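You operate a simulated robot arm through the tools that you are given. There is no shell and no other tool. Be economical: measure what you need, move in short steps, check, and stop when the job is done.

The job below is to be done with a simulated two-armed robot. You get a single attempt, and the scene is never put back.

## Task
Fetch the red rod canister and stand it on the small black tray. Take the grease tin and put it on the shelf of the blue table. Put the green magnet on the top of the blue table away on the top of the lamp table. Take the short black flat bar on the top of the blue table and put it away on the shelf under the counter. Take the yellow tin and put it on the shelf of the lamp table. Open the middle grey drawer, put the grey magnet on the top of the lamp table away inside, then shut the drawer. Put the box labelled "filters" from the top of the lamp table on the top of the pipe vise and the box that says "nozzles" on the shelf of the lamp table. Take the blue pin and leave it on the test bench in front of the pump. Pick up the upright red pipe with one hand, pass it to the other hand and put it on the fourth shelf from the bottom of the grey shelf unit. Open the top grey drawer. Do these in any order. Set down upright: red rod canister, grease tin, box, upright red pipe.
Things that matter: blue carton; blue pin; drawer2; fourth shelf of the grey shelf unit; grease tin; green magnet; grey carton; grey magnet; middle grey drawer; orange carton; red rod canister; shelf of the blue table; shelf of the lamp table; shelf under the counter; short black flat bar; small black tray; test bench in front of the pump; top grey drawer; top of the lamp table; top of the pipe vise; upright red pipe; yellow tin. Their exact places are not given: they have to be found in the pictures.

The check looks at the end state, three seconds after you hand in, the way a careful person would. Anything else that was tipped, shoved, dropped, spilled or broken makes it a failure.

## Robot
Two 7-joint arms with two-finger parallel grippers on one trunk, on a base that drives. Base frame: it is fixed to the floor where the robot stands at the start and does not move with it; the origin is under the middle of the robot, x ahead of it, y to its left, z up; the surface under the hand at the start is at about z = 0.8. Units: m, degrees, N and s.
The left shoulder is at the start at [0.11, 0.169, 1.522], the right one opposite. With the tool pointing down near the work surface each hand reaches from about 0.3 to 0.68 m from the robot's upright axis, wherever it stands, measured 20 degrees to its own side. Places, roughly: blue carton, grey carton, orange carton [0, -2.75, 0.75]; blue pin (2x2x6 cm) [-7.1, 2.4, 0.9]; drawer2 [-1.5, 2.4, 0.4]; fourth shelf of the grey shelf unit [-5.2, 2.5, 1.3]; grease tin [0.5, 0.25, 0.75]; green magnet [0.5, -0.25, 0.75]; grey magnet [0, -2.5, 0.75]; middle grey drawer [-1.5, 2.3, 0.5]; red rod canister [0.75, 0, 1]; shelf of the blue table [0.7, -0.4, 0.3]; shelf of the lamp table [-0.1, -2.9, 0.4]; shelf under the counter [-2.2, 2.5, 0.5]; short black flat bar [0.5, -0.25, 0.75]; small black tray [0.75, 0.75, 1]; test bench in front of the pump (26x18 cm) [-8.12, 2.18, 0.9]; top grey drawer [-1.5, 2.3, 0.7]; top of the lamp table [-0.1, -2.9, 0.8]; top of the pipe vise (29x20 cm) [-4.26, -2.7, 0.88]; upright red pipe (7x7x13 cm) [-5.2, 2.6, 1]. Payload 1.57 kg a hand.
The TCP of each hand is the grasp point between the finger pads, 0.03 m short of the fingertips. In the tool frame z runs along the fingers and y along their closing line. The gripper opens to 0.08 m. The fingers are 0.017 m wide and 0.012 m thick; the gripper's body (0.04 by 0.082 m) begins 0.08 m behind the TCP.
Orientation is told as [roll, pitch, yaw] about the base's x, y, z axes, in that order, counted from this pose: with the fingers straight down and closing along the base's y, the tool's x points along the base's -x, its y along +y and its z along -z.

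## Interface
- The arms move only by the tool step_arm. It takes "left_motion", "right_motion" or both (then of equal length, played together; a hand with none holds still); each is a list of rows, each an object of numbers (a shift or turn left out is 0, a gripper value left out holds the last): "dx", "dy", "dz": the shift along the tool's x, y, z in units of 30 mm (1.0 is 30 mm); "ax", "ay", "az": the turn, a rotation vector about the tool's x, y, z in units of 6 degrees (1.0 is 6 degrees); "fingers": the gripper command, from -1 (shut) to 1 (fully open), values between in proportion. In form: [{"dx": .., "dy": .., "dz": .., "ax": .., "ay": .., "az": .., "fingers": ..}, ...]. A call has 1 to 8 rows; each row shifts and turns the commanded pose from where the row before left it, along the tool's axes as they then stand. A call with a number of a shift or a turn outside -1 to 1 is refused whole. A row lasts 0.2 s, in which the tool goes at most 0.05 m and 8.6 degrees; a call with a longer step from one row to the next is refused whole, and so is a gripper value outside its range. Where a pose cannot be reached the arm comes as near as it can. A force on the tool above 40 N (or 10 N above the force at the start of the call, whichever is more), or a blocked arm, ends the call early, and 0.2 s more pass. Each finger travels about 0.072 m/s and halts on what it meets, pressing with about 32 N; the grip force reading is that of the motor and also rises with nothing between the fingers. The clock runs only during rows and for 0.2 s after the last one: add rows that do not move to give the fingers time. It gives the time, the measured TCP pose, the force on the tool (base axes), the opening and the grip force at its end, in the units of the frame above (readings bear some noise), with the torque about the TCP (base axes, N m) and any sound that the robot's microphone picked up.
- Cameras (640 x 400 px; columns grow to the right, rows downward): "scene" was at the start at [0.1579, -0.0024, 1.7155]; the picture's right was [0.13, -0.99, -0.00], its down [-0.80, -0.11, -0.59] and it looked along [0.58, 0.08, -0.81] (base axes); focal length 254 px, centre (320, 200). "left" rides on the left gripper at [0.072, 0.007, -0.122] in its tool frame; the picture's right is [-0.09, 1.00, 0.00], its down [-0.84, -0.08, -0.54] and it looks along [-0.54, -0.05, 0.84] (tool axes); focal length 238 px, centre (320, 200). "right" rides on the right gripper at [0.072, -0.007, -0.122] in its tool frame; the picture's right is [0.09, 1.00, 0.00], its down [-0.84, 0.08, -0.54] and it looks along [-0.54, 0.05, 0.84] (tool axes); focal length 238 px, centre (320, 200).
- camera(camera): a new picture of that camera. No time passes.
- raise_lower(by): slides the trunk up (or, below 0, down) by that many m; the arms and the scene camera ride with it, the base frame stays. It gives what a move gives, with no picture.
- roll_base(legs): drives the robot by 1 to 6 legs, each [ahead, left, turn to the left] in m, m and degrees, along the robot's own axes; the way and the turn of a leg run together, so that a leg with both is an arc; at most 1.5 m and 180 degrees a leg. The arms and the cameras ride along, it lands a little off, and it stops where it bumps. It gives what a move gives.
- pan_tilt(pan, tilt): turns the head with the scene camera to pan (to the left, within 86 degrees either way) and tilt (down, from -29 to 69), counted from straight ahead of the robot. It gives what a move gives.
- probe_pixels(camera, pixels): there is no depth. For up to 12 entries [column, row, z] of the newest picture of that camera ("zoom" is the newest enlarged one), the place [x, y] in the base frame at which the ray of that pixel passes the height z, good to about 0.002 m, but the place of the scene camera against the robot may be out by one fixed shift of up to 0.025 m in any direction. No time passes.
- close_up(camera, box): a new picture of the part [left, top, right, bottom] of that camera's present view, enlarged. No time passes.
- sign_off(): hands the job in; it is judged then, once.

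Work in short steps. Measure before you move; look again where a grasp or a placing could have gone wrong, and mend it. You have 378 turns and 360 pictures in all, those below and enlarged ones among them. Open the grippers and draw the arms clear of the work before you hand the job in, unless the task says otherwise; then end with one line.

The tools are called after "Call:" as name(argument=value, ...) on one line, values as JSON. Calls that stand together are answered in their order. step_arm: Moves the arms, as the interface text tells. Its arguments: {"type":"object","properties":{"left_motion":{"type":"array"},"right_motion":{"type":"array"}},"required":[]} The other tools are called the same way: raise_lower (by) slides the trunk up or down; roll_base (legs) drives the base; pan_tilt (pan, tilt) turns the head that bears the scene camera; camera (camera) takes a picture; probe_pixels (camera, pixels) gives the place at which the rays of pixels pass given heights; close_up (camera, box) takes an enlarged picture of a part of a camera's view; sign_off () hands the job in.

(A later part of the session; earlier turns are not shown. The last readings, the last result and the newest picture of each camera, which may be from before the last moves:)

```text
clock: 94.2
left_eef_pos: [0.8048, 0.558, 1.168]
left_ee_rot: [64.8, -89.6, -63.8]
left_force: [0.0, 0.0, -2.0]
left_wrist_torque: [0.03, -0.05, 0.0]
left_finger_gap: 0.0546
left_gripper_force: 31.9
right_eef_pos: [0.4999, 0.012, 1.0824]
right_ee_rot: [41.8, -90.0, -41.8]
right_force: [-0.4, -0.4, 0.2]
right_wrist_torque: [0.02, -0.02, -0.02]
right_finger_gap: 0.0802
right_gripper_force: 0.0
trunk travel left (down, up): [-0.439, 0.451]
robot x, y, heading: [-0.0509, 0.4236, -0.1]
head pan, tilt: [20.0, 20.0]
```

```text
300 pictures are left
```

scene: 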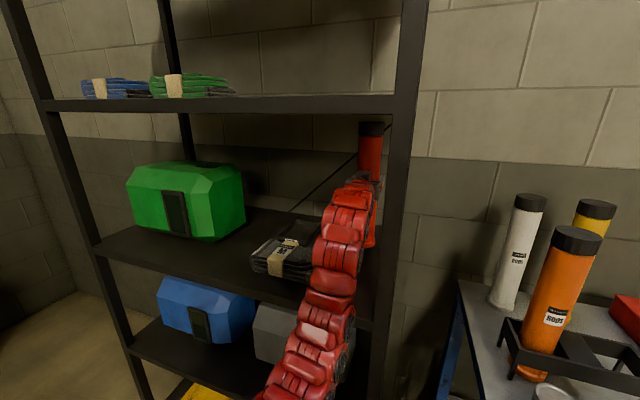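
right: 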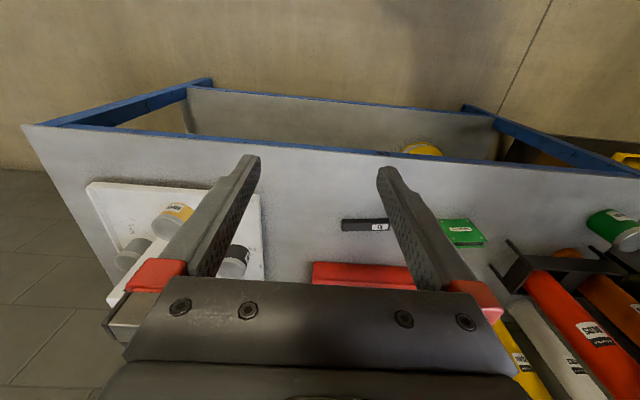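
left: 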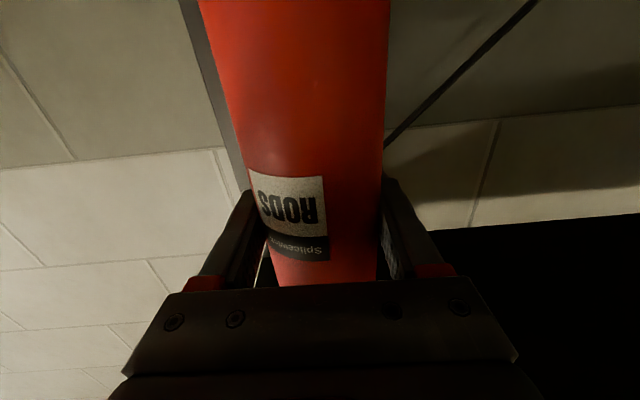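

I raise 1 cm to clear the tray rim, then shift left 0.15 m and look.

Call:
step_arm(left_motion=[{"dx": -0.35}, {}])

Call:
roll_base(legs=[[0, 0.08, 0]])

Call:
close_up(camera="scene", box=[230, 100, 410, 300])

```text
clock: 94.8
left_eef_pos: [0.8053, 0.5595, 1.1777]
left_ee_rot: [64.0, -89.5, -63.1]
left_force: [0.4, 0.0, -1.7]
left_wrist_torque: [-0.03, -0.05, 0.0]
left_finger_gap: 0.0548
left_gripper_force: 32.1
right_eef_pos: [0.4992, 0.0119, 1.0807]
right_ee_rot: [22.1, -89.9, -22.2]
right_force: [-0.2, 0.5, 0.7]
right_wrist_torque: [-0.01, 0.02, -0.03]
right_finger_gap: 0.0799
right_gripper_force: 0.2
trunk travel left (down, up): [-0.439, 0.451]
robot x, y, heading: [-0.0551, 0.4264, 0.1]
head pan, tilt: [20.0, 20.0]
```

```text
clock: 95.8
left_eef_pos: [0.806, 0.6418, 1.1769]
left_ee_rot: [61.2, -89.6, -60.3]
left_force: [0.5, -0.3, -2.1]
left_wrist_torque: [0.01, -0.01, -0.04]
left_finger_gap: 0.0549
left_gripper_force: 32.1
right_eef_pos: [0.4987, 0.0926, 1.0832]
right_ee_rot: [-64.5, -89.9, 64.4]
right_force: [0.7, 0.5, -0.1]
right_wrist_torque: [-0.02, 0.01, -0.03]
right_finger_gap: 0.08
right_gripper_force: 0.0
trunk travel left (down, up): [-0.439, 0.451]
robot x, y, heading: [-0.0494, 0.5014, -0.0]
head pan, tilt: [20.0, 20.0]
```

```text
2.00 times, centred on (320, 200) of scene
```

zoom: 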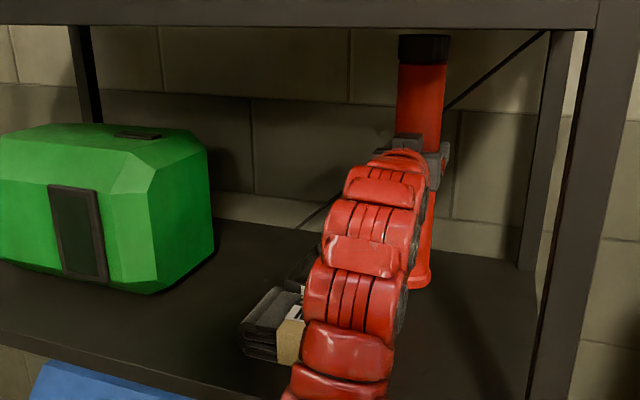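

I continue left 0.05 m; the canister's foot now crosses the tray's right rim.

Call:
roll_base(legs=[[0, 0.05, 0]])

Call:
camera(camera="scene")

Call:
close_up(camera="scene", box=[250, 180, 390, 290])

```text
clock: 96.7
left_eef_pos: [0.8054, 0.6912, 1.1769]
left_ee_rot: [56.9, -89.7, -56.1]
left_force: [-0.3, 0.9, -2.1]
left_wrist_torque: [0.03, -0.09, -0.03]
left_finger_gap: 0.0551
left_gripper_force: 32.0
right_eef_pos: [0.4994, 0.1426, 1.083]
right_ee_rot: [-79.4, -89.9, 79.3]
right_force: [0.7, -0.3, 0.4]
right_wrist_torque: [0.0, 0.03, -0.05]
right_finger_gap: 0.08
right_gripper_force: 0.1
trunk travel left (down, up): [-0.439, 0.451]
robot x, y, heading: [-0.0526, 0.5527, -0.1]
head pan, tilt: [20.0, 20.0]
```

```text
298 pictures are left
```

scene: 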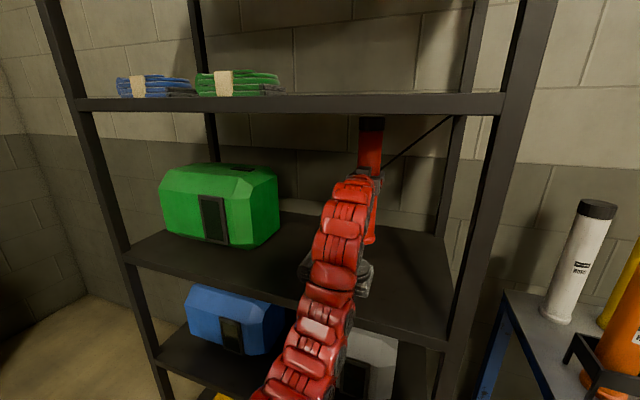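

```text
3.64 times, centred on (320, 235) of scene
```

zoom: 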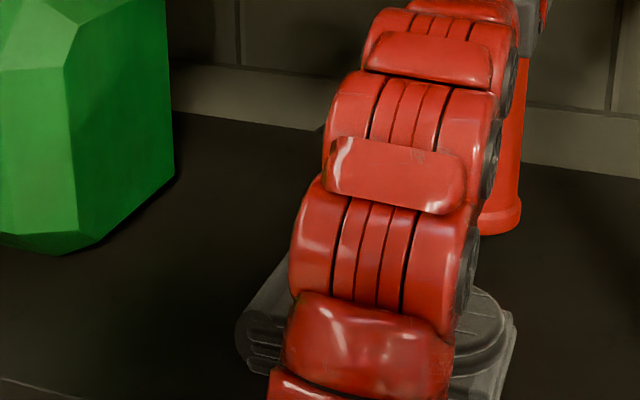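

I calibrate the scene offset: probing the cap, whose true y is 0.691.

Call:
close_up(camera="scene", box=[340, 100, 400, 250])

Call:
probe_pixels(camera="scene", pixels=[[371, 130, 1.33], [371, 130, 1.32], [359, 130, 1.33], [384, 130, 1.33], [316, 262, 1.0]])

```text
2.67 times, centred on (370, 175) of scene
```

zoom: 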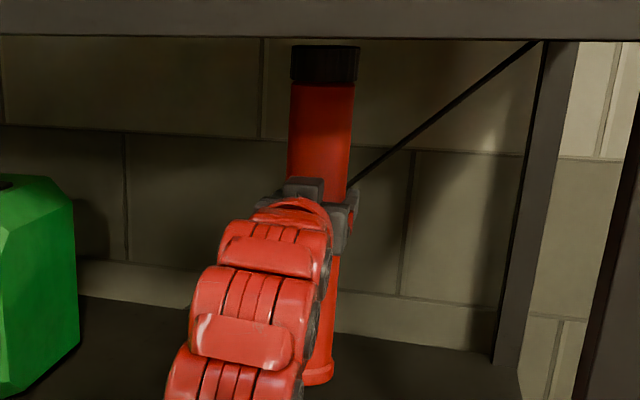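

```text
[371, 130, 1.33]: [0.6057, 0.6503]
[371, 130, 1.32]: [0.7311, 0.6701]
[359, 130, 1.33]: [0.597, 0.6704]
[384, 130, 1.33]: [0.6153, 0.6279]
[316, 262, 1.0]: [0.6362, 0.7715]
```

Scene y reads 9 mm low, so the tray centre is at true y ≈ 0.761. I shift left 0.07 m.

Call:
roll_base(legs=[[0, 0.07, 0]])

Call:
camera(camera="scene")

```text
clock: 97.8
left_eef_pos: [0.8053, 0.7607, 1.1772]
left_ee_rot: [56.9, -89.6, -56.0]
left_force: [0.0, -0.4, -1.7]
left_wrist_torque: [-0.02, -0.07, -0.05]
left_finger_gap: 0.0549
left_gripper_force: 32.0
right_eef_pos: [0.4988, 0.2118, 1.0811]
right_ee_rot: [-77.9, -89.9, 77.7]
right_force: [1.3, 0.8, 0.0]
right_wrist_torque: [0.0, -0.03, -0.05]
right_finger_gap: 0.0798
right_gripper_force: 0.1
trunk travel left (down, up): [-0.439, 0.451]
robot x, y, heading: [-0.0531, 0.623, -0.1]
head pan, tilt: [20.0, 20.0]
```

```text
295 pictures are left
```

scene: 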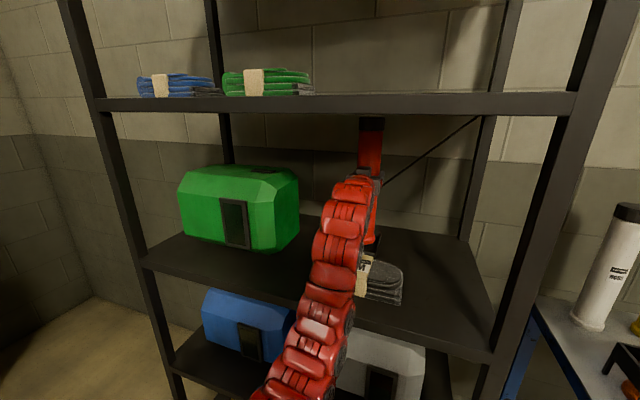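

Call:
close_up(camera="scene", box=[340, 210, 420, 310])

Call:
step_arm(left_motion=[{"dx": 0.3}, {"dx": 0.2}])

```text
4.00 times, centred on (380, 260) of scene
```

zoom: 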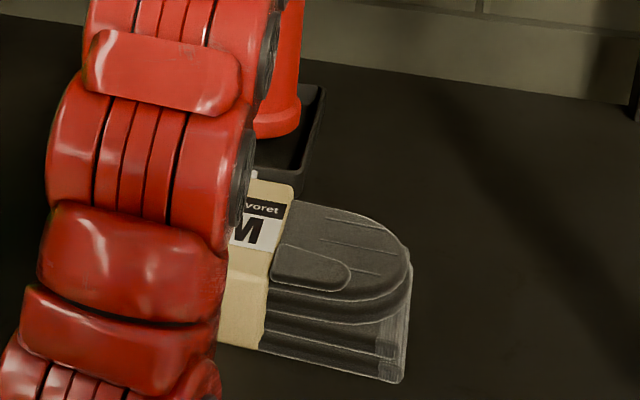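

```text
clock: 98.4
left_eef_pos: [0.8057, 0.7593, 1.1611]
left_ee_rot: [54.7, -89.5, -53.8]
left_force: [1.1, -0.4, -1.9]
left_wrist_torque: [0.04, -0.05, 0.01]
left_finger_gap: 0.0549
left_gripper_force: 31.5
right_eef_pos: [0.4991, 0.2111, 1.0813]
right_ee_rot: [35.0, -90.0, -35.2]
right_force: [0.5, 0.8, -0.3]
right_wrist_torque: [-0.02, -0.02, -0.02]
right_finger_gap: 0.0801
right_gripper_force: 0.0
trunk travel left (down, up): [-0.439, 0.451]
robot x, y, heading: [-0.049, 0.6247, -0.2]
head pan, tilt: [20.0, 20.0]
```

The foot is inside the tray with ~1 cm gap on the right. I lower in 3 mm steps to contact.

Call:
step_arm(left_motion=[{"dx": 0.1}, {"dx": 0.1}, {"dx": 0.1}])

Call:
step_arm(left_motion=[{"dx": 0.1}])

Call:
close_up(camera="scene", box=[340, 210, 420, 310])

```text
clock: 99.2
left_eef_pos: [0.8053, 0.7593, 1.1519]
left_ee_rot: [64.1, -89.6, -63.3]
left_force: [-0.1, -0.1, -1.7]
left_wrist_torque: [0.0, -0.07, 0.02]
left_finger_gap: 0.055
left_gripper_force: 32.2
right_eef_pos: [0.5006, 0.2097, 1.0821]
right_ee_rot: [52.8, -90.0, -52.9]
right_force: [0.7, -0.1, 0.1]
right_wrist_torque: [-0.02, 0.0, 0.01]
right_finger_gap: 0.08
right_gripper_force: 0.1
trunk travel left (down, up): [-0.439, 0.451]
robot x, y, heading: [-0.0523, 0.6206, -0.3]
head pan, tilt: [20.0, 20.0]
```

```text
clock: 99.6
left_eef_pos: [0.8039, 0.76, 1.1532]
left_ee_rot: [106.0, -89.6, -105.1]
left_force: [3.1, 0.5, 8.3]
left_wrist_torque: [-0.12, -0.26, 0.04]
left_finger_gap: 0.055
left_gripper_force: 31.6
right_eef_pos: [0.4979, 0.2106, 1.0827]
right_ee_rot: [162.3, -90.0, -162.3]
right_force: [1.4, 0.5, 0.3]
right_wrist_torque: [-0.04, 0.03, -0.03]
right_finger_gap: 0.0801
right_gripper_force: 0.1
trunk travel left (down, up): [-0.439, 0.451]
robot x, y, heading: [-0.0528, 0.6227, -0.3]
head pan, tilt: [20.0, 20.0]
```

```text
4.00 times, centred on (380, 260) of scene
```

zoom: 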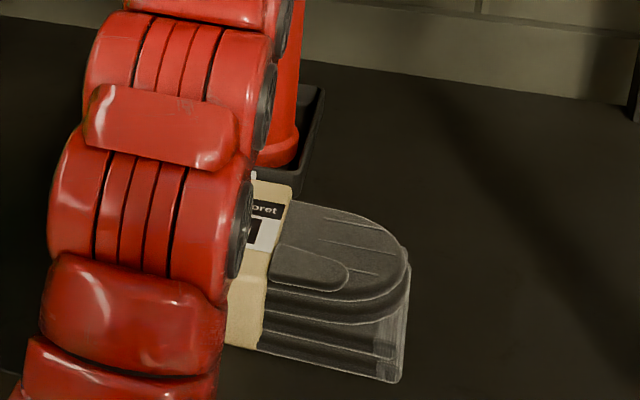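

Contact felt (8 N). I release and check it stands.

Call:
step_arm(left_motion=[{"fingers": 1}, {}, {}])

Call:
roll_base(legs=[[-0.12, 0, 0]])

Call:
camera(camera="left")

Call:
camera(camera="scene")

```text
clock: 100.4
left_eef_pos: [0.8043, 0.7589, 1.1512]
left_ee_rot: [62.7, -89.7, -61.8]
left_force: [0.2, -0.1, 0.1]
left_wrist_torque: [-0.03, 0.0, -0.01]
left_finger_gap: 0.0799
left_gripper_force: 0.0
right_eef_pos: [0.4983, 0.2114, 1.081]
right_ee_rot: [117.8, -89.9, -117.9]
right_force: [0.1, 0.2, -0.6]
right_wrist_torque: [0.0, -0.01, 0.03]
right_finger_gap: 0.08
right_gripper_force: 0.1
trunk travel left (down, up): [-0.439, 0.451]
robot x, y, heading: [-0.0492, 0.6251, -0.2]
head pan, tilt: [20.0, 20.0]
```

```text
clock: 101.6
left_eef_pos: [0.6836, 0.7602, 1.1514]
left_ee_rot: [73.9, -89.6, -72.9]
left_force: [0.3, -0.7, 0.2]
left_wrist_torque: [-0.03, 0.04, -0.01]
left_finger_gap: 0.08
left_gripper_force: 0.1
right_eef_pos: [0.3786, 0.2128, 1.0827]
right_ee_rot: [171.8, -90.0, -171.8]
right_force: [0.0, -0.1, -0.4]
right_wrist_torque: [0.03, 0.01, -0.02]
right_finger_gap: 0.0801
right_gripper_force: 0.0
trunk travel left (down, up): [-0.439, 0.451]
robot x, y, heading: [-0.1699, 0.6243, -0.1]
head pan, tilt: [20.0, 20.0]
```

```text
292 pictures are left
```

left: 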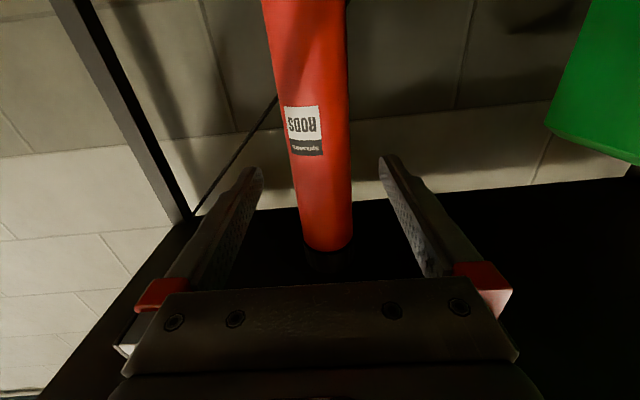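

```text
291 pictures are left
```

scene: 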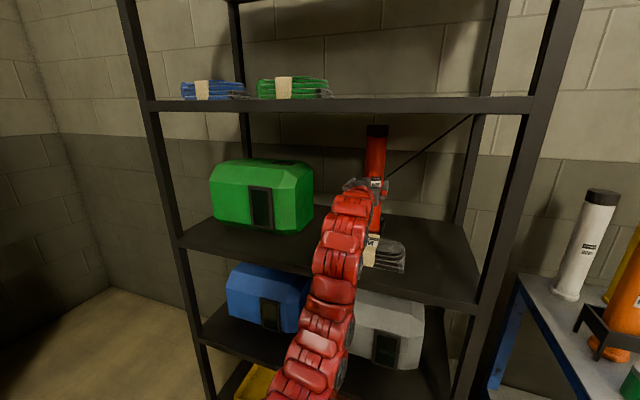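

The canister stands in the tray. I back off 0.45 m and then go right toward the grease tin, tilting the left hand 45° down on the way.

Call:
roll_base(legs=[[-0.45, 0, 0]])

Call:
step_arm(left_motion=[{"ay": 1}, {"ay": 1}, {"ay": 1}, {"ay": 1}, {"ay": 1}, {"ay": 1}, {"ay": 1}, {"ay": 0.5}])

Call:
close_up(camera="scene", box=[280, 100, 480, 260])

```text
clock: 104.3
left_eef_pos: [0.2456, 0.7589, 1.1512]
left_ee_rot: [70.6, -89.7, -69.9]
left_force: [-0.8, -0.3, -0.4]
left_wrist_torque: [-0.03, 0.02, 0.0]
left_finger_gap: 0.0798
left_gripper_force: 0.0
right_eef_pos: [-0.0601, 0.2109, 1.0819]
right_ee_rot: [165.0, -90.0, -165.3]
right_force: [-0.4, -0.6, 0.3]
right_wrist_torque: [0.05, 0.05, 0.0]
right_finger_gap: 0.0799
right_gripper_force: 0.0
trunk travel left (down, up): [-0.439, 0.451]
robot x, y, heading: [-0.6061, 0.6234, -0.4]
head pan, tilt: [20.0, 20.0]
```

```text
clock: 106.1
left_eef_pos: [0.2289, 0.759, 1.1143]
left_ee_rot: [0.6, -50.7, 0.4]
left_force: [0.3, -0.6, 0.0]
left_wrist_torque: [-0.01, 0.04, -0.01]
left_finger_gap: 0.0799
left_gripper_force: 0.0
left hand out of reach, approached as far as the arm can: row 6, 7, 8
right_eef_pos: [-0.0608, 0.211, 1.0822]
right_ee_rot: [39.4, -90.0, -39.5]
right_force: [-0.5, -0.2, 0.4]
right_wrist_torque: [0.0, 0.0, -0.02]
right_finger_gap: 0.0801
right_gripper_force: 0.1
trunk travel left (down, up): [-0.439, 0.451]
robot x, y, heading: [-0.6106, 0.6226, -0.1]
head pan, tilt: [20.0, 20.0]
```

```text
2.50 times, centred on (380, 180) of scene
```

zoom: 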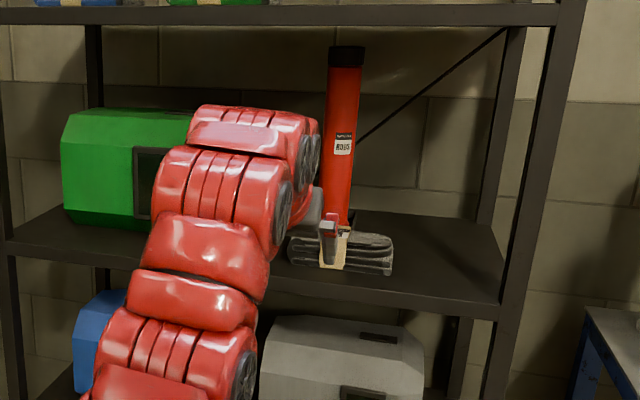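

Canister and gloves are fine. Now I drive to the grease tin: right 0.58 m and forward 0.2 m, and look.

Call:
roll_base(legs=[[0, -0.58, 0], [0.2, 0, 0]])

Call:
pan_tilt(pan=10, tilt=30)

Call:
camera(camera="left")

Call:
camera(camera="scene")

```text
clock: 110.5
left_eef_pos: [0.4263, 0.177, 1.1141]
left_ee_rot: [0.6, -50.7, -0.1]
left_force: [0.1, 0.6, 0.6]
left_wrist_torque: [0.01, 0.0, -0.01]
left_finger_gap: 0.0803
left_gripper_force: 0.0
right_eef_pos: [0.132, -0.3682, 1.0812]
right_ee_rot: [12.9, -89.8, -13.4]
right_force: [0.5, 0.3, 0.0]
right_wrist_torque: [-0.03, 0.0, 0.01]
right_finger_gap: 0.0801
right_gripper_force: 0.1
trunk travel left (down, up): [-0.439, 0.451]
robot x, y, heading: [-0.4139, 0.0486, -0.7]
head pan, tilt: [20.0, 20.0]
```

```text
clock: 111.3
left_eef_pos: [0.4256, 0.177, 1.1155]
left_ee_rot: [0.6, -50.8, 0.0]
left_force: [-0.2, 0.1, 0.4]
left_wrist_torque: [0.03, 0.0, -0.04]
left_finger_gap: 0.08
left_gripper_force: 0.0
right_eef_pos: [0.1311, -0.3691, 1.0827]
right_ee_rot: [118.0, -89.9, -118.6]
right_force: [0.4, -0.3, 0.5]
right_wrist_torque: [-0.03, 0.02, -0.02]
right_finger_gap: 0.0799
right_gripper_force: 0.1
trunk travel left (down, up): [-0.439, 0.451]
robot x, y, heading: [-0.4125, 0.0456, -0.6]
head pan, tilt: [10.0, 30.0]
```

```text
289 pictures are left
```

left: 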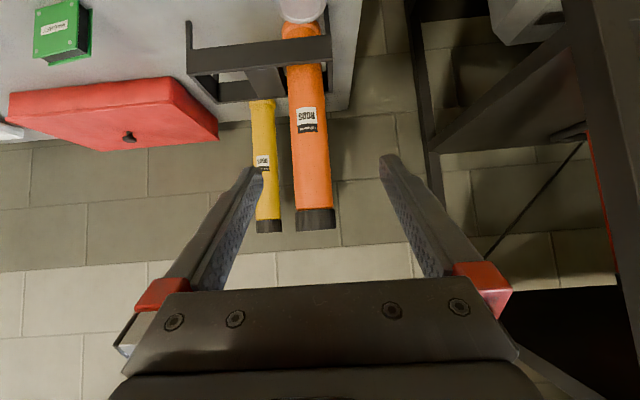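

```text
288 pictures are left
```

scene: 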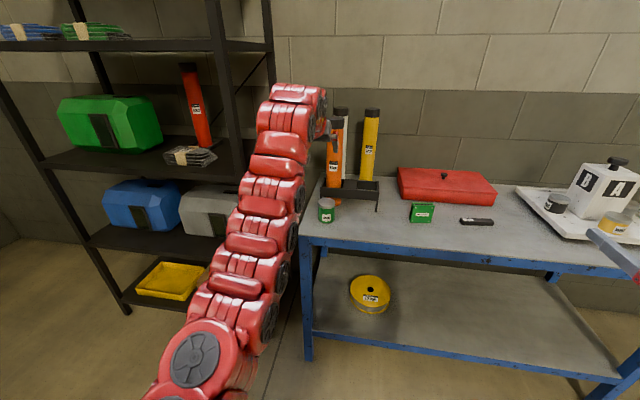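

I probe the tin in both views, along with the table shelf.

Call:
close_up(camera="scene", box=[290, 170, 390, 330])

Call:
probe_pixels(camera="scene", pixels=[[327, 200, 0.87], [327, 200, 0.88], [327, 222, 0.8], [320, 215, 0.8], [334, 215, 0.8], [370, 312, 0.3], [370, 312, 0.25], [312, 355, 0.0], [312, 330, 0.15]])

Call:
probe_pixels(camera="left", pixels=[[303, 10, 0.87], [303, 10, 0.86], [280, 5, 0.87], [327, 5, 0.87]])

```text
2.50 times, centred on (340, 250) of scene
```

zoom: 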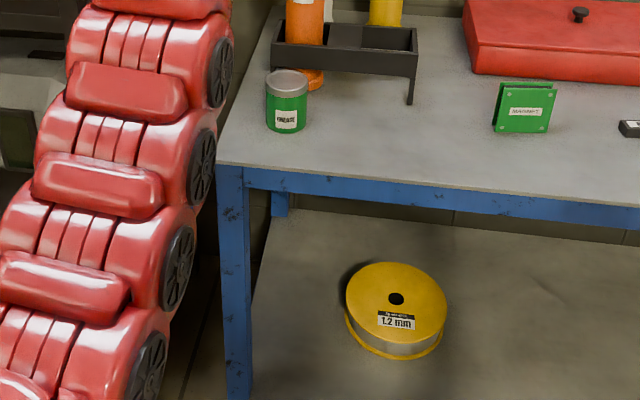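

```text
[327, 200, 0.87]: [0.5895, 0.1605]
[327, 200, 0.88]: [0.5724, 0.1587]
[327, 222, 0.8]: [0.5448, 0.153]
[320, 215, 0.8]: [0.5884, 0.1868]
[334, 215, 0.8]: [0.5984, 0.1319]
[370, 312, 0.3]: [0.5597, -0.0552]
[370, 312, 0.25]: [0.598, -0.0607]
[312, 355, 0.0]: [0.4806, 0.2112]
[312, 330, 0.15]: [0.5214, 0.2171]
```

```text
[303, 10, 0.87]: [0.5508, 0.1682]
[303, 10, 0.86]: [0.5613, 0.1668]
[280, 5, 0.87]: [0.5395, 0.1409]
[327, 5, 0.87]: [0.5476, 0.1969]
```

Tin true centre ≈ (0.56, 0.168), top ≈0.875. I lower the hand along its back direction, then drive forward 0.13 m and look.

Call:
step_arm(left_motion=[{"dx": 0.9, "dz": 0.6}, {"dx": 0.9, "dz": 0.6}, {"dx": 0.9, "dz": 0.6}, {"dx": 0.9, "dz": 0.6}, {"dx": 0.7, "dz": 0.6, "dy": -0.3}])

Call:
roll_base(legs=[[0.13, 0, 0.5]])

Call:
camera(camera="left")

```text
clock: 112.5
left_eef_pos: [0.4131, 0.1686, 0.9563]
left_ee_rot: [0.7, -50.9, 0.0]
left_force: [-0.3, 0.5, -0.6]
left_wrist_torque: [0.0, -0.01, -0.01]
left_finger_gap: 0.0799
left_gripper_force: 0.0
right_eef_pos: [0.1322, -0.3696, 1.0808]
right_ee_rot: [49.6, -90.1, -50.2]
right_force: [-0.8, 0.6, -1.9]
right_wrist_torque: [0.0, -0.02, 0.01]
right_finger_gap: 0.08
right_gripper_force: 0.0
trunk travel left (down, up): [-0.439, 0.451]
robot x, y, heading: [-0.4127, 0.0486, -0.5]
head pan, tilt: [10.0, 30.0]
```

```text
clock: 113.8
left_eef_pos: [0.5417, 0.1756, 0.9554]
left_ee_rot: [0.6, -50.7, 0.6]
left_force: [0.0, -0.1, -0.1]
left_wrist_torque: [0.01, 0.01, -0.03]
left_finger_gap: 0.08
left_gripper_force: 0.0
right_eef_pos: [0.2663, -0.3648, 1.0811]
right_ee_rot: [12.0, -89.9, -12.1]
right_force: [0.6, -0.2, -0.7]
right_wrist_torque: [0.0, -0.02, 0.01]
right_finger_gap: 0.0798
right_gripper_force: 0.1
trunk travel left (down, up): [-0.439, 0.451]
robot x, y, heading: [-0.2872, 0.0457, -0.3]
head pan, tilt: [10.0, 30.0]
```

```text
286 pictures are left
```

left: 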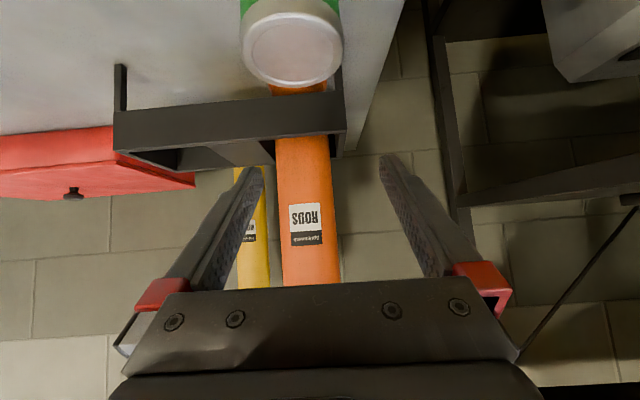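

Call:
probe_pixels(camera="left", pixels=[[292, 42, 0.875], [242, 40, 0.875], [342, 40, 0.875], [292, 86, 0.875], [292, 5, 0.875], [292, 42, 0.865]])

```text
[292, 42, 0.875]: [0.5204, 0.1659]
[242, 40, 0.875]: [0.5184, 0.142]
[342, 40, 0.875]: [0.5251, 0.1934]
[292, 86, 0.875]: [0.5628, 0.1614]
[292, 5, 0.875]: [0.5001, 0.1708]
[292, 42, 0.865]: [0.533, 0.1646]
```

I move back/down to a pre-grasp straddling line and look again.

Call:
step_arm(left_motion=[{"dz": -0.5, "dy": -0.3}, {"dx": 1}, {"dx": 1}, {"dx": 0.9}, {}])

Call:
camera(camera="left")

```text
clock: 115.0
left_eef_pos: [0.4736, 0.1684, 0.8978]
left_ee_rot: [0.6, -50.8, 0.4]
left_force: [0.0, 0.3, 0.2]
left_wrist_torque: [-0.03, 0.0, -0.01]
left_finger_gap: 0.0801
left_gripper_force: 0.1
right_eef_pos: [0.2657, -0.3653, 1.0825]
right_ee_rot: [48.5, -90.1, -48.5]
right_force: [0.1, -0.4, -0.1]
right_wrist_torque: [-0.01, 0.02, -0.03]
right_finger_gap: 0.0799
right_gripper_force: 0.0
trunk travel left (down, up): [-0.439, 0.451]
robot x, y, heading: [-0.2847, 0.0469, -0.2]
head pan, tilt: [10.0, 30.0]
```

```text
285 pictures are left
```

left: 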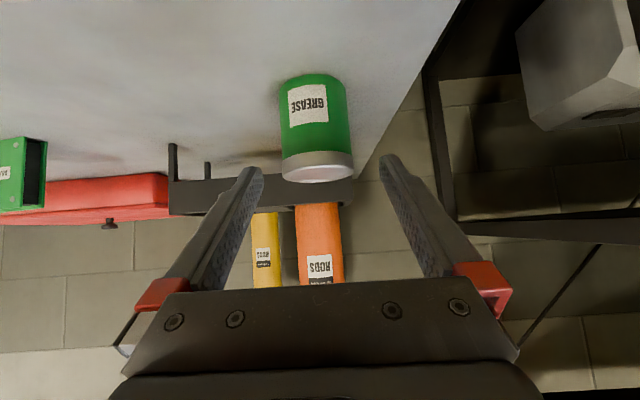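

Call:
probe_pixels(camera="left", pixels=[[313, 74, 0.8], [313, 74, 0.79], [318, 168, 0.87], [318, 168, 0.86], [318, 183, 0.87], [283, 160, 0.87], [353, 160, 0.87], [168, 170, 0.85]])

```text
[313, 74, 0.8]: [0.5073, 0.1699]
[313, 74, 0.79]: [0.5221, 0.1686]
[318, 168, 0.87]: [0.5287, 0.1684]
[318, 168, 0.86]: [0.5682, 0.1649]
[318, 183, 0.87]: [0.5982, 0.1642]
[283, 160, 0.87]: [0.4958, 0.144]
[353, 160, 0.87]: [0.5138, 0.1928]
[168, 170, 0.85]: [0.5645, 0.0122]
```

Consistent: table z 0.80, tin centre (0.535, 0.168), diameter 0.056. I advance onto it and close.

Call:
step_arm(left_motion=[{"dz": 0.95, "dx": 0.1}, {"dz": 0.95, "dx": 0.1}, {"dz": 0.95, "dx": 0.07}, {}, {"fingers": -1}, {}, {}])

Call:
camera(camera="left")

```text
clock: 116.5
left_eef_pos: [0.5354, 0.1686, 0.8384]
left_ee_rot: [0.5, -50.8, 0.6]
left_force: [0.7, 0.2, 1.3]
left_wrist_torque: [-0.12, -0.07, 0.01]
left_finger_gap: 0.0611
left_gripper_force: 32.0
right_eef_pos: [0.2657, -0.3658, 1.0821]
right_ee_rot: [60.9, -90.0, -61.1]
right_force: [-1.0, -0.2, 0.0]
right_wrist_torque: [0.01, 0.01, 0.01]
right_finger_gap: 0.0798
right_gripper_force: 0.1
trunk travel left (down, up): [-0.439, 0.451]
robot x, y, heading: [-0.2817, 0.0448, 0.2]
head pan, tilt: [10.0, 30.0]
```

```text
284 pictures are left
```

left: 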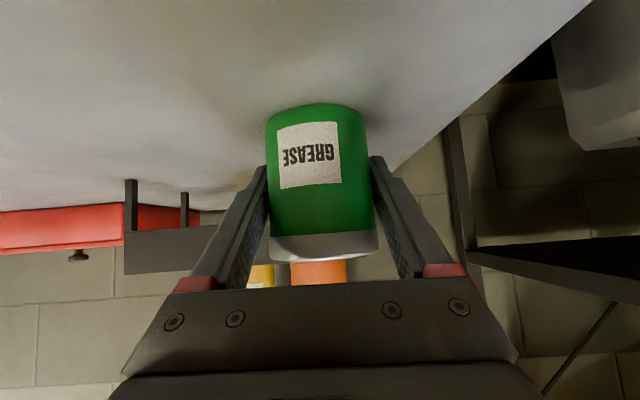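

Gripped. I lift 9 cm, back off 0.4 m, then drive right 0.5 m and lower the trunk.

Call:
step_arm(left_motion=[{"dx": -0.86, "dz": -0.7}, {"dx": -0.86, "dz": -0.7}, {"dx": -0.86, "dz": -0.7}], right_motion=[{"dz": -0.8}, {"dz": -0.8}, {"dz": -0.8}])

Call:
roll_base(legs=[[-0.42, 0, 0], [0, -0.5, 0]])

Call:
raise_lower(by=-0.4)

Call:
camera(camera="scene")

Call:
camera(camera="left")

```text
clock: 117.3
left_eef_pos: [0.5354, 0.1692, 0.9386]
left_ee_rot: [0.6, -51.1, 0.5]
left_force: [0.2, 0.5, -0.1]
left_wrist_torque: [-0.01, 0.02, 0.01]
left_finger_gap: 0.0
left_gripper_force: 21.4
right_eef_pos: [0.1917, -0.3655, 1.0831]
right_ee_rot: [94.6, -89.7, -94.7]
right_force: [-0.1, -0.1, -0.2]
right_wrist_torque: [0.01, -0.03, 0.04]
right_finger_gap: 0.08
right_gripper_force: 0.1
trunk travel left (down, up): [-0.439, 0.451]
robot x, y, heading: [-0.2843, 0.0504, 0.0]
head pan, tilt: [10.0, 30.0]
```

```text
clock: 122.5
left_eef_pos: [0.1185, -0.3213, 0.9379]
left_ee_rot: [0.7, -50.8, 0.8]
left_force: [-0.4, -0.5, -0.7]
left_wrist_torque: [0.02, -0.01, 0.01]
left_finger_gap: 0.0002
left_gripper_force: 21.9
right_eef_pos: [-0.2249, -0.8566, 1.0827]
right_ee_rot: [72.8, -89.7, -72.1]
right_force: [0.8, -1.1, -0.8]
right_wrist_torque: [-0.01, 0.0, 0.03]
right_finger_gap: 0.0803
right_gripper_force: 0.1
trunk travel left (down, up): [-0.439, 0.451]
robot x, y, heading: [-0.7046, -0.449, 0.2]
head pan, tilt: [10.0, 30.0]
```

```text
clock: 126.3
left_eef_pos: [0.1164, -0.3212, 0.5365]
left_ee_rot: [0.7, -50.8, 0.9]
left_force: [0.4, 0.4, 0.8]
left_wrist_torque: [0.0, -0.02, -0.01]
left_finger_gap: 0.0001
left_gripper_force: 21.4
right_eef_pos: [-0.2235, -0.8552, 0.6831]
right_ee_rot: [69.5, -89.9, -69.0]
right_force: [0.9, 0.3, -0.4]
right_wrist_torque: [-0.02, 0.0, -0.01]
right_finger_gap: 0.0802
right_gripper_force: 0.1
trunk travel left (down, up): [-0.039, 0.851]
robot x, y, heading: [-0.7019, -0.4491, 0.5]
head pan, tilt: [10.0, 30.0]
```

```text
283 pictures are left
```

scene: 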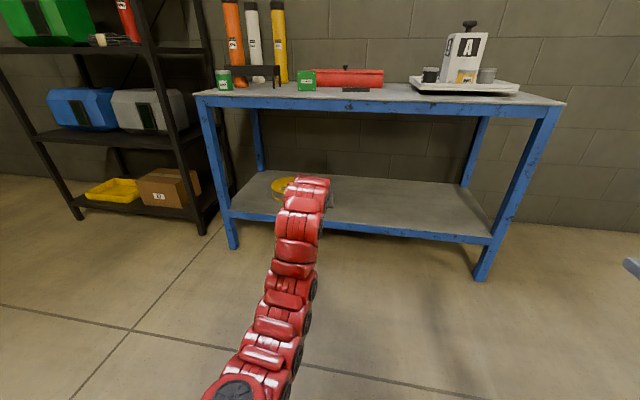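

```text
282 pictures are left
```

left: 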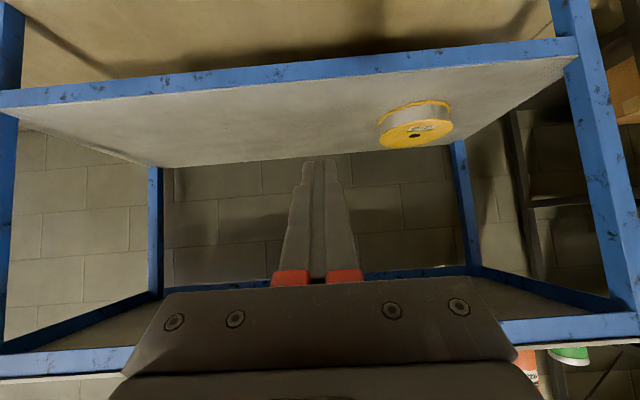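

The tin slipped out of the grip and still stands on the table, unharmed (224,79). While here, I measure the table shelf height.

Call:
probe_pixels(camera="scene", pixels=[[233, 250, 0.0], [481, 281, 0.0], [229, 212, 0.25], [229, 212, 0.2], [492, 236, 0.25], [492, 236, 0.2], [225, 90, 0.8]])

Call:
probe_pixels(camera="left", pixels=[[290, 68, 0.25], [290, 68, 0.2], [290, 68, 0.3], [240, 162, 0.25], [415, 143, 0.25], [380, 150, 0.25], [455, 120, 0.25]])

Call:
close_up(camera="scene", box=[180, 40, 300, 120])

```text
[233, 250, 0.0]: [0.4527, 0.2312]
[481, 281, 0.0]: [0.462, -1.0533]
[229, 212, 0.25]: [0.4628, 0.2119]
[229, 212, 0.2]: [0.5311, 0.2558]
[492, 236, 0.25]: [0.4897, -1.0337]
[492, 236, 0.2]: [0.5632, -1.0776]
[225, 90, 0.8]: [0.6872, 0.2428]
```

```text
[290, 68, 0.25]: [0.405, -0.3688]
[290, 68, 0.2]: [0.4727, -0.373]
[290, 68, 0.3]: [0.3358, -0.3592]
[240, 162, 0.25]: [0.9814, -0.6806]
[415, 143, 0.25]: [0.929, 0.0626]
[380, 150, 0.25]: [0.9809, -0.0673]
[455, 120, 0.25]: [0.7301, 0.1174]
```

```text
5.00 times, centred on (240, 80) of scene
```

zoom: 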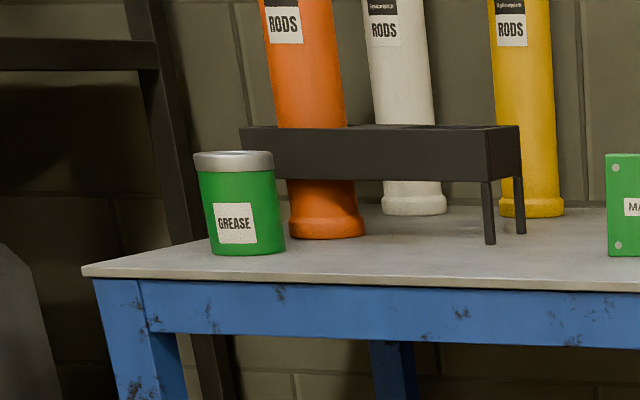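

I go back for the tin: reopen, retract the hand to the pre-grasp offset, raise the trunk 0.4 m and drive back.

Call:
step_arm(left_motion=[{"fingers": 1, "dx": 0.8, "dz": -0.7}, {"dx": 0.8}, {"dx": 0.7}])

Call:
raise_lower(by=0.4)

Call:
roll_base(legs=[[0, 0.49, 0], [0.4, 0, 0]])

Call:
camera(camera="left")

```text
clock: 127.1
left_eef_pos: [0.0559, -0.3221, 0.497]
left_ee_rot: [0.6, -50.8, 1.0]
left_force: [0.6, 0.0, 0.7]
left_wrist_torque: [0.01, -0.01, 0.0]
left_finger_gap: 0.0799
left_gripper_force: 0.2
right_eef_pos: [-0.2234, -0.8564, 0.6838]
right_ee_rot: [72.0, -89.8, -71.6]
right_force: [-0.6, 0.6, 0.1]
right_wrist_torque: [0.03, 0.01, -0.03]
right_finger_gap: 0.0801
right_gripper_force: 0.2
trunk travel left (down, up): [-0.039, 0.851]
robot x, y, heading: [-0.7051, -0.4533, 0.3]
head pan, tilt: [10.0, 30.0]
```

```text
clock: 130.9
left_eef_pos: [0.0571, -0.322, 0.8974]
left_ee_rot: [0.6, -50.7, 1.0]
left_force: [0.6, 0.3, -0.3]
left_wrist_torque: [-0.01, 0.01, 0.03]
left_finger_gap: 0.0801
left_gripper_force: 0.0
right_eef_pos: [-0.2224, -0.8555, 1.0825]
right_ee_rot: [69.0, -89.8, -68.5]
right_force: [0.4, -0.5, 0.8]
right_wrist_torque: [0.01, 0.03, 0.01]
right_finger_gap: 0.0799
right_gripper_force: 0.0
trunk travel left (down, up): [-0.439, 0.451]
robot x, y, heading: [-0.7081, -0.4463, 0.5]
head pan, tilt: [10.0, 30.0]
```

```text
clock: 135.9
left_eef_pos: [0.4488, 0.1711, 0.8969]
left_ee_rot: [0.6, -50.7, 1.0]
left_force: [0.1, -0.5, 0.4]
left_wrist_torque: [0.05, 0.01, -0.03]
left_finger_gap: 0.0799
left_gripper_force: 0.1
right_eef_pos: [0.1687, -0.365, 1.0821]
right_ee_rot: [58.1, -89.7, -57.6]
right_force: [0.5, -0.2, -0.4]
right_wrist_torque: [-0.05, -0.01, 0.0]
right_finger_gap: 0.08
right_gripper_force: 0.1
trunk travel left (down, up): [-0.439, 0.451]
robot x, y, heading: [-0.312, 0.043, 0.4]
head pan, tilt: [10.0, 30.0]
```

```text
280 pictures are left
```

left: 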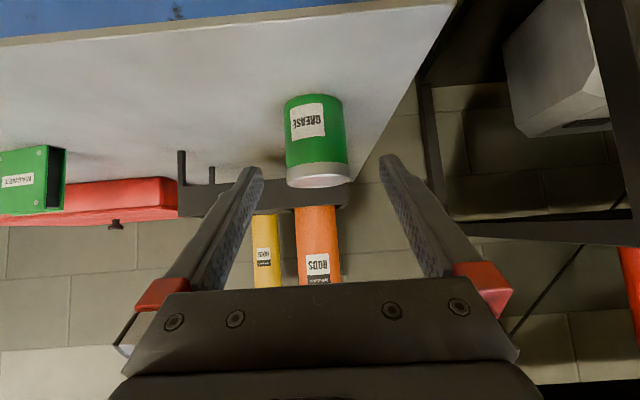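

Call:
probe_pixels(camera="left", pixels=[[313, 94, 0.8], [318, 177, 0.8755], [318, 188, 0.8755], [285, 105, 0.8], [342, 105, 0.8], [320, 175, 0.87]])

```text
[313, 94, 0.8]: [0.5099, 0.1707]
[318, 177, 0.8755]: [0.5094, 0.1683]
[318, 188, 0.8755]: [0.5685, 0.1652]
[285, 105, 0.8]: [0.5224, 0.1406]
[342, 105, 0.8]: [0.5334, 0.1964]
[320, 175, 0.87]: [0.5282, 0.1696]
```

Tin front at x 0.51, centre (0.541, 0.169). I go about 1 cm deeper than before and close.

Call:
step_arm(left_motion=[{"dz": 1, "dx": -0.2}, {"dz": 1, "dx": -0.2}, {"dz": 1, "dx": -0.2}, {"dz": 1, "dx": 0}, {}, {"fingers": -1}, {}, {}])

Call:
camera(camera="left")

```text
clock: 137.7
left_eef_pos: [0.5516, 0.1748, 0.8362]
left_ee_rot: [0.6, -50.9, 1.0]
left_force: [0.1, -0.6, 0.3]
left_wrist_torque: [0.01, -0.03, -0.01]
left_finger_gap: 0.0604
left_gripper_force: 32.0
right_eef_pos: [0.1684, -0.3654, 1.0829]
right_ee_rot: [63.3, -89.8, -62.7]
right_force: [-0.3, -0.9, -0.4]
right_wrist_torque: [-0.01, -0.03, 0.04]
right_finger_gap: 0.0799
right_gripper_force: 0.1
trunk travel left (down, up): [-0.439, 0.451]
robot x, y, heading: [-0.3118, 0.0412, 0.7]
head pan, tilt: [10.0, 30.0]
```

```text
279 pictures are left
```

left: 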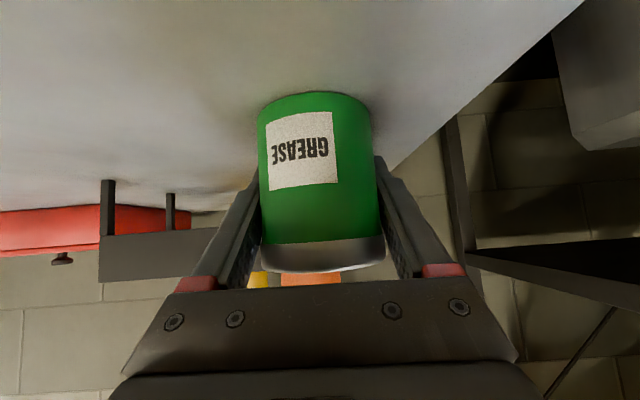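

The tin's centre is about midway between the two tries. I reopen, back 8 mm, close again and lift slowly a little.

Call:
step_arm(left_motion=[{"fingers": 1}, {}, {"dz": -0.3, "dy": -0.1}, {"fingers": -1}, {}, {}, {}, {}])

Call:
step_arm(left_motion=[{"dx": -0.2, "dz": -0.16}, {"dx": -0.2, "dz": -0.16}, {"dx": -0.2, "dz": -0.16}])

Call:
camera(camera="left")

```text
clock: 139.5
left_eef_pos: [0.5436, 0.1725, 0.8429]
left_ee_rot: [0.6, -50.9, 0.9]
left_force: [1.5, 0.9, 4.9]
left_wrist_torque: [-0.12, 0.06, 0.01]
left_finger_gap: 0.0603
left_gripper_force: 31.8
right_eef_pos: [0.1682, -0.3644, 1.0831]
right_ee_rot: [75.2, -89.9, -74.7]
right_force: [0.1, 0.1, 0.5]
right_wrist_torque: [-0.01, -0.01, 0.0]
right_finger_gap: 0.0799
right_gripper_force: 0.0
trunk travel left (down, up): [-0.439, 0.451]
robot x, y, heading: [-0.3109, 0.0388, 0.5]
head pan, tilt: [10.0, 30.0]
```

```text
clock: 140.3
left_eef_pos: [0.5451, 0.1707, 0.8643]
left_ee_rot: [0.6, -50.8, 1.0]
left_force: [-0.5, 0.4, -1.8]
left_wrist_torque: [0.0, 0.01, -0.03]
left_finger_gap: 0.0605
left_gripper_force: 31.7
right_eef_pos: [0.1684, -0.3643, 1.0819]
right_ee_rot: [63.6, -89.8, -63.1]
right_force: [0.1, -0.1, 0.3]
right_wrist_torque: [-0.02, 0.0, -0.01]
right_finger_gap: 0.0803
right_gripper_force: 0.0
trunk travel left (down, up): [-0.439, 0.451]
robot x, y, heading: [-0.3108, 0.0419, 0.7]
head pan, tilt: [10.0, 30.0]
```

```text
278 pictures are left
```

left: 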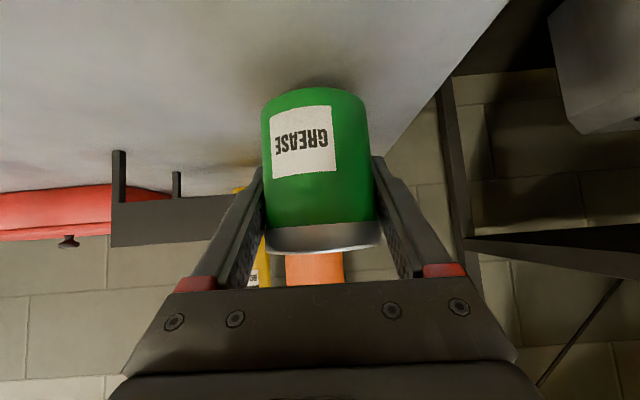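

Lifted gently by 2 cm and held. I continue slowly.

Call:
step_arm(left_motion=[{"dx": -0.25, "dz": -0.2}, {"dx": -0.25, "dz": -0.2}, {"dx": -0.25, "dz": -0.2}, {"dx": -0.25, "dz": -0.2}, {"dx": -0.25, "dz": -0.2}, {"dx": -0.25, "dz": -0.2}, {"dx": -0.25, "dz": -0.2}])

Call:
camera(camera="left")

```text
clock: 141.9
left_eef_pos: [0.5454, 0.1703, 0.9306]
left_ee_rot: [0.6, -50.7, 1.0]
left_force: [-0.9, -0.3, -1.2]
left_wrist_torque: [0.03, 0.01, -0.01]
left_finger_gap: 0.0605
left_gripper_force: 32.1
right_eef_pos: [0.1694, -0.3653, 1.0838]
right_ee_rot: [64.5, -89.8, -64.1]
right_force: [-0.8, -0.4, 0.1]
right_wrist_torque: [0.02, -0.01, 0.03]
right_finger_gap: 0.0799
right_gripper_force: 0.1
trunk travel left (down, up): [-0.439, 0.451]
robot x, y, heading: [-0.3148, 0.0411, 0.3]
head pan, tilt: [10.0, 30.0]
```

```text
277 pictures are left
```

left: 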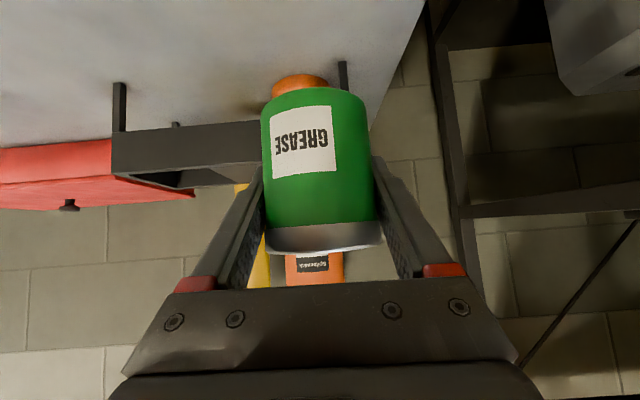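

Held. I drive back and right to the gap under the table, then lower the trunk in two parts.

Call:
roll_base(legs=[[-0.42, 0, 0], [0, -0.5, -0.3]])

Call:
raise_lower(by=-0.4)

Call:
camera(camera="left")

Call:
camera(camera="scene")

```text
clock: 147.1
left_eef_pos: [0.1203, -0.3439, 0.9322]
left_ee_rot: [0.6, -50.8, 0.5]
left_force: [0.4, 0.3, -1.9]
left_wrist_torque: [0.0, -0.05, -0.01]
left_finger_gap: 0.0604
left_gripper_force: 32.0
right_eef_pos: [-0.2621, -0.8757, 1.0826]
right_ee_rot: [67.5, -89.8, -67.4]
right_force: [0.3, 1.0, 0.0]
right_wrist_torque: [-0.02, 0.04, 0.01]
right_finger_gap: 0.08
right_gripper_force: 0.1
trunk travel left (down, up): [-0.439, 0.451]
robot x, y, heading: [-0.7389, -0.4644, 0.0]
head pan, tilt: [10.0, 30.0]
```

```text
clock: 150.9
left_eef_pos: [0.121, -0.3429, 0.5312]
left_ee_rot: [0.5, -50.8, 0.6]
left_force: [0.2, 0.1, -2.2]
left_wrist_torque: [0.0, -0.03, 0.0]
left_finger_gap: 0.0606
left_gripper_force: 32.3
right_eef_pos: [-0.2623, -0.874, 0.6835]
right_ee_rot: [65.3, -89.8, -65.4]
right_force: [-0.7, 0.3, -1.1]
right_wrist_torque: [0.01, -0.01, 0.03]
right_finger_gap: 0.0801
right_gripper_force: 0.1
trunk travel left (down, up): [-0.039, 0.851]
robot x, y, heading: [-0.7425, -0.4639, -0.1]
head pan, tilt: [10.0, 30.0]
```

```text
276 pictures are left
```

left: 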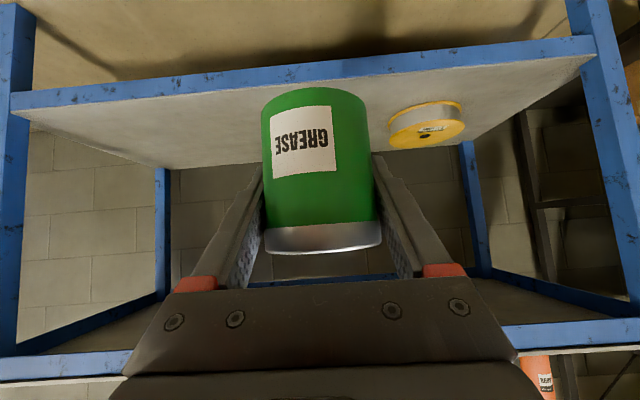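

```text
275 pictures are left
```

scene: 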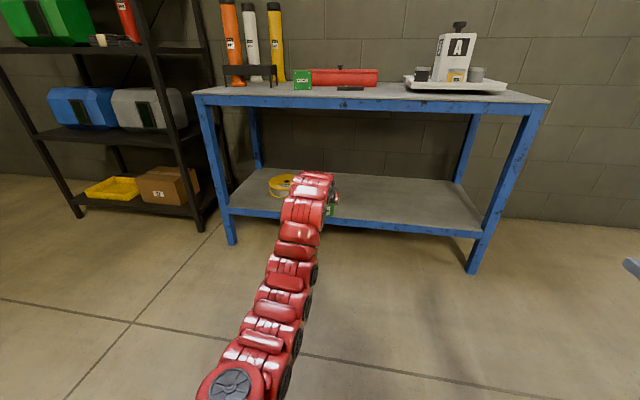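

I lower the hand 0.14 m, then drive forward 0.3 m and check.

Call:
step_arm(left_motion=[{"dx": 0.6, "dz": 0.49}, {"dx": 0.6, "dz": 0.49}, {"dx": 0.6, "dz": 0.49}, {"dx": 0.6, "dz": 0.49}, {"dx": 0.6, "dz": 0.49}, {"dx": 0.6, "dz": 0.49}])

Call:
roll_base(legs=[[0.3, 0, 0]])

Call:
camera(camera="left")

Call:
camera(camera="scene")

```text
clock: 152.3
left_eef_pos: [0.1217, -0.3408, 0.3911]
left_ee_rot: [0.6, -50.9, 0.6]
left_force: [0.6, 0.6, -1.7]
left_wrist_torque: [0.03, 0.0, 0.01]
left_finger_gap: 0.0605
left_gripper_force: 31.8
right_eef_pos: [-0.2613, -0.876, 0.6823]
right_ee_rot: [65.8, -89.8, -65.8]
right_force: [-0.1, 0.2, -0.2]
right_wrist_torque: [-0.02, 0.0, 0.03]
right_finger_gap: 0.0801
right_gripper_force: 0.1
trunk travel left (down, up): [-0.039, 0.851]
robot x, y, heading: [-0.7404, -0.4642, 0.0]
head pan, tilt: [10.0, 30.0]
```

```text
clock: 154.4
left_eef_pos: [0.4258, -0.3399, 0.3919]
left_ee_rot: [0.5, -50.9, 0.6]
left_force: [-1.0, 0.1, -1.7]
left_wrist_torque: [0.0, -0.04, 0.03]
left_finger_gap: 0.0605
left_gripper_force: 31.8
right_eef_pos: [0.0428, -0.8746, 0.6828]
right_ee_rot: [62.3, -89.8, -62.3]
right_force: [0.2, -0.6, 0.1]
right_wrist_torque: [-0.01, 0.02, -0.01]
right_finger_gap: 0.08
right_gripper_force: 0.1
trunk travel left (down, up): [-0.039, 0.851]
robot x, y, heading: [-0.4401, -0.4646, 0.3]
head pan, tilt: [10.0, 30.0]
```

```text
274 pictures are left
```

left: 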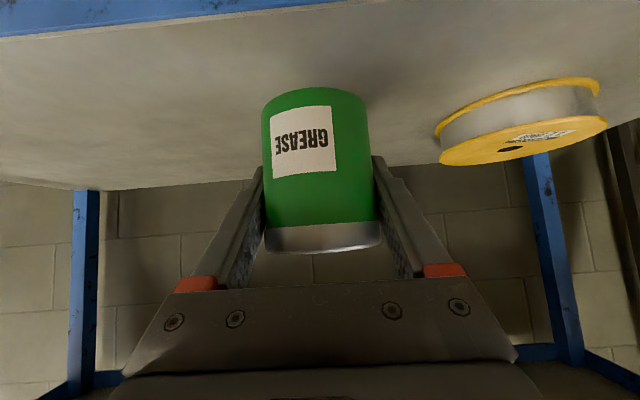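

```text
273 pictures are left
```

scene: 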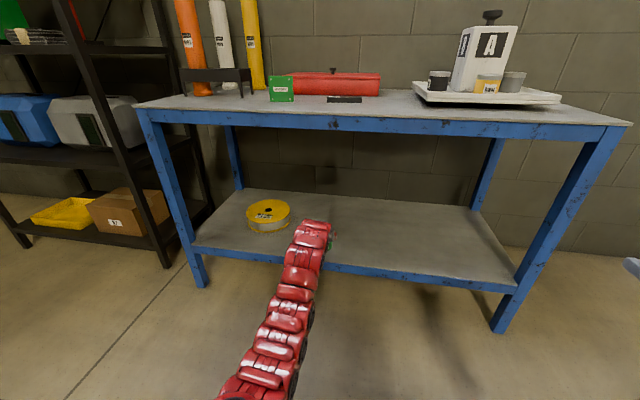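

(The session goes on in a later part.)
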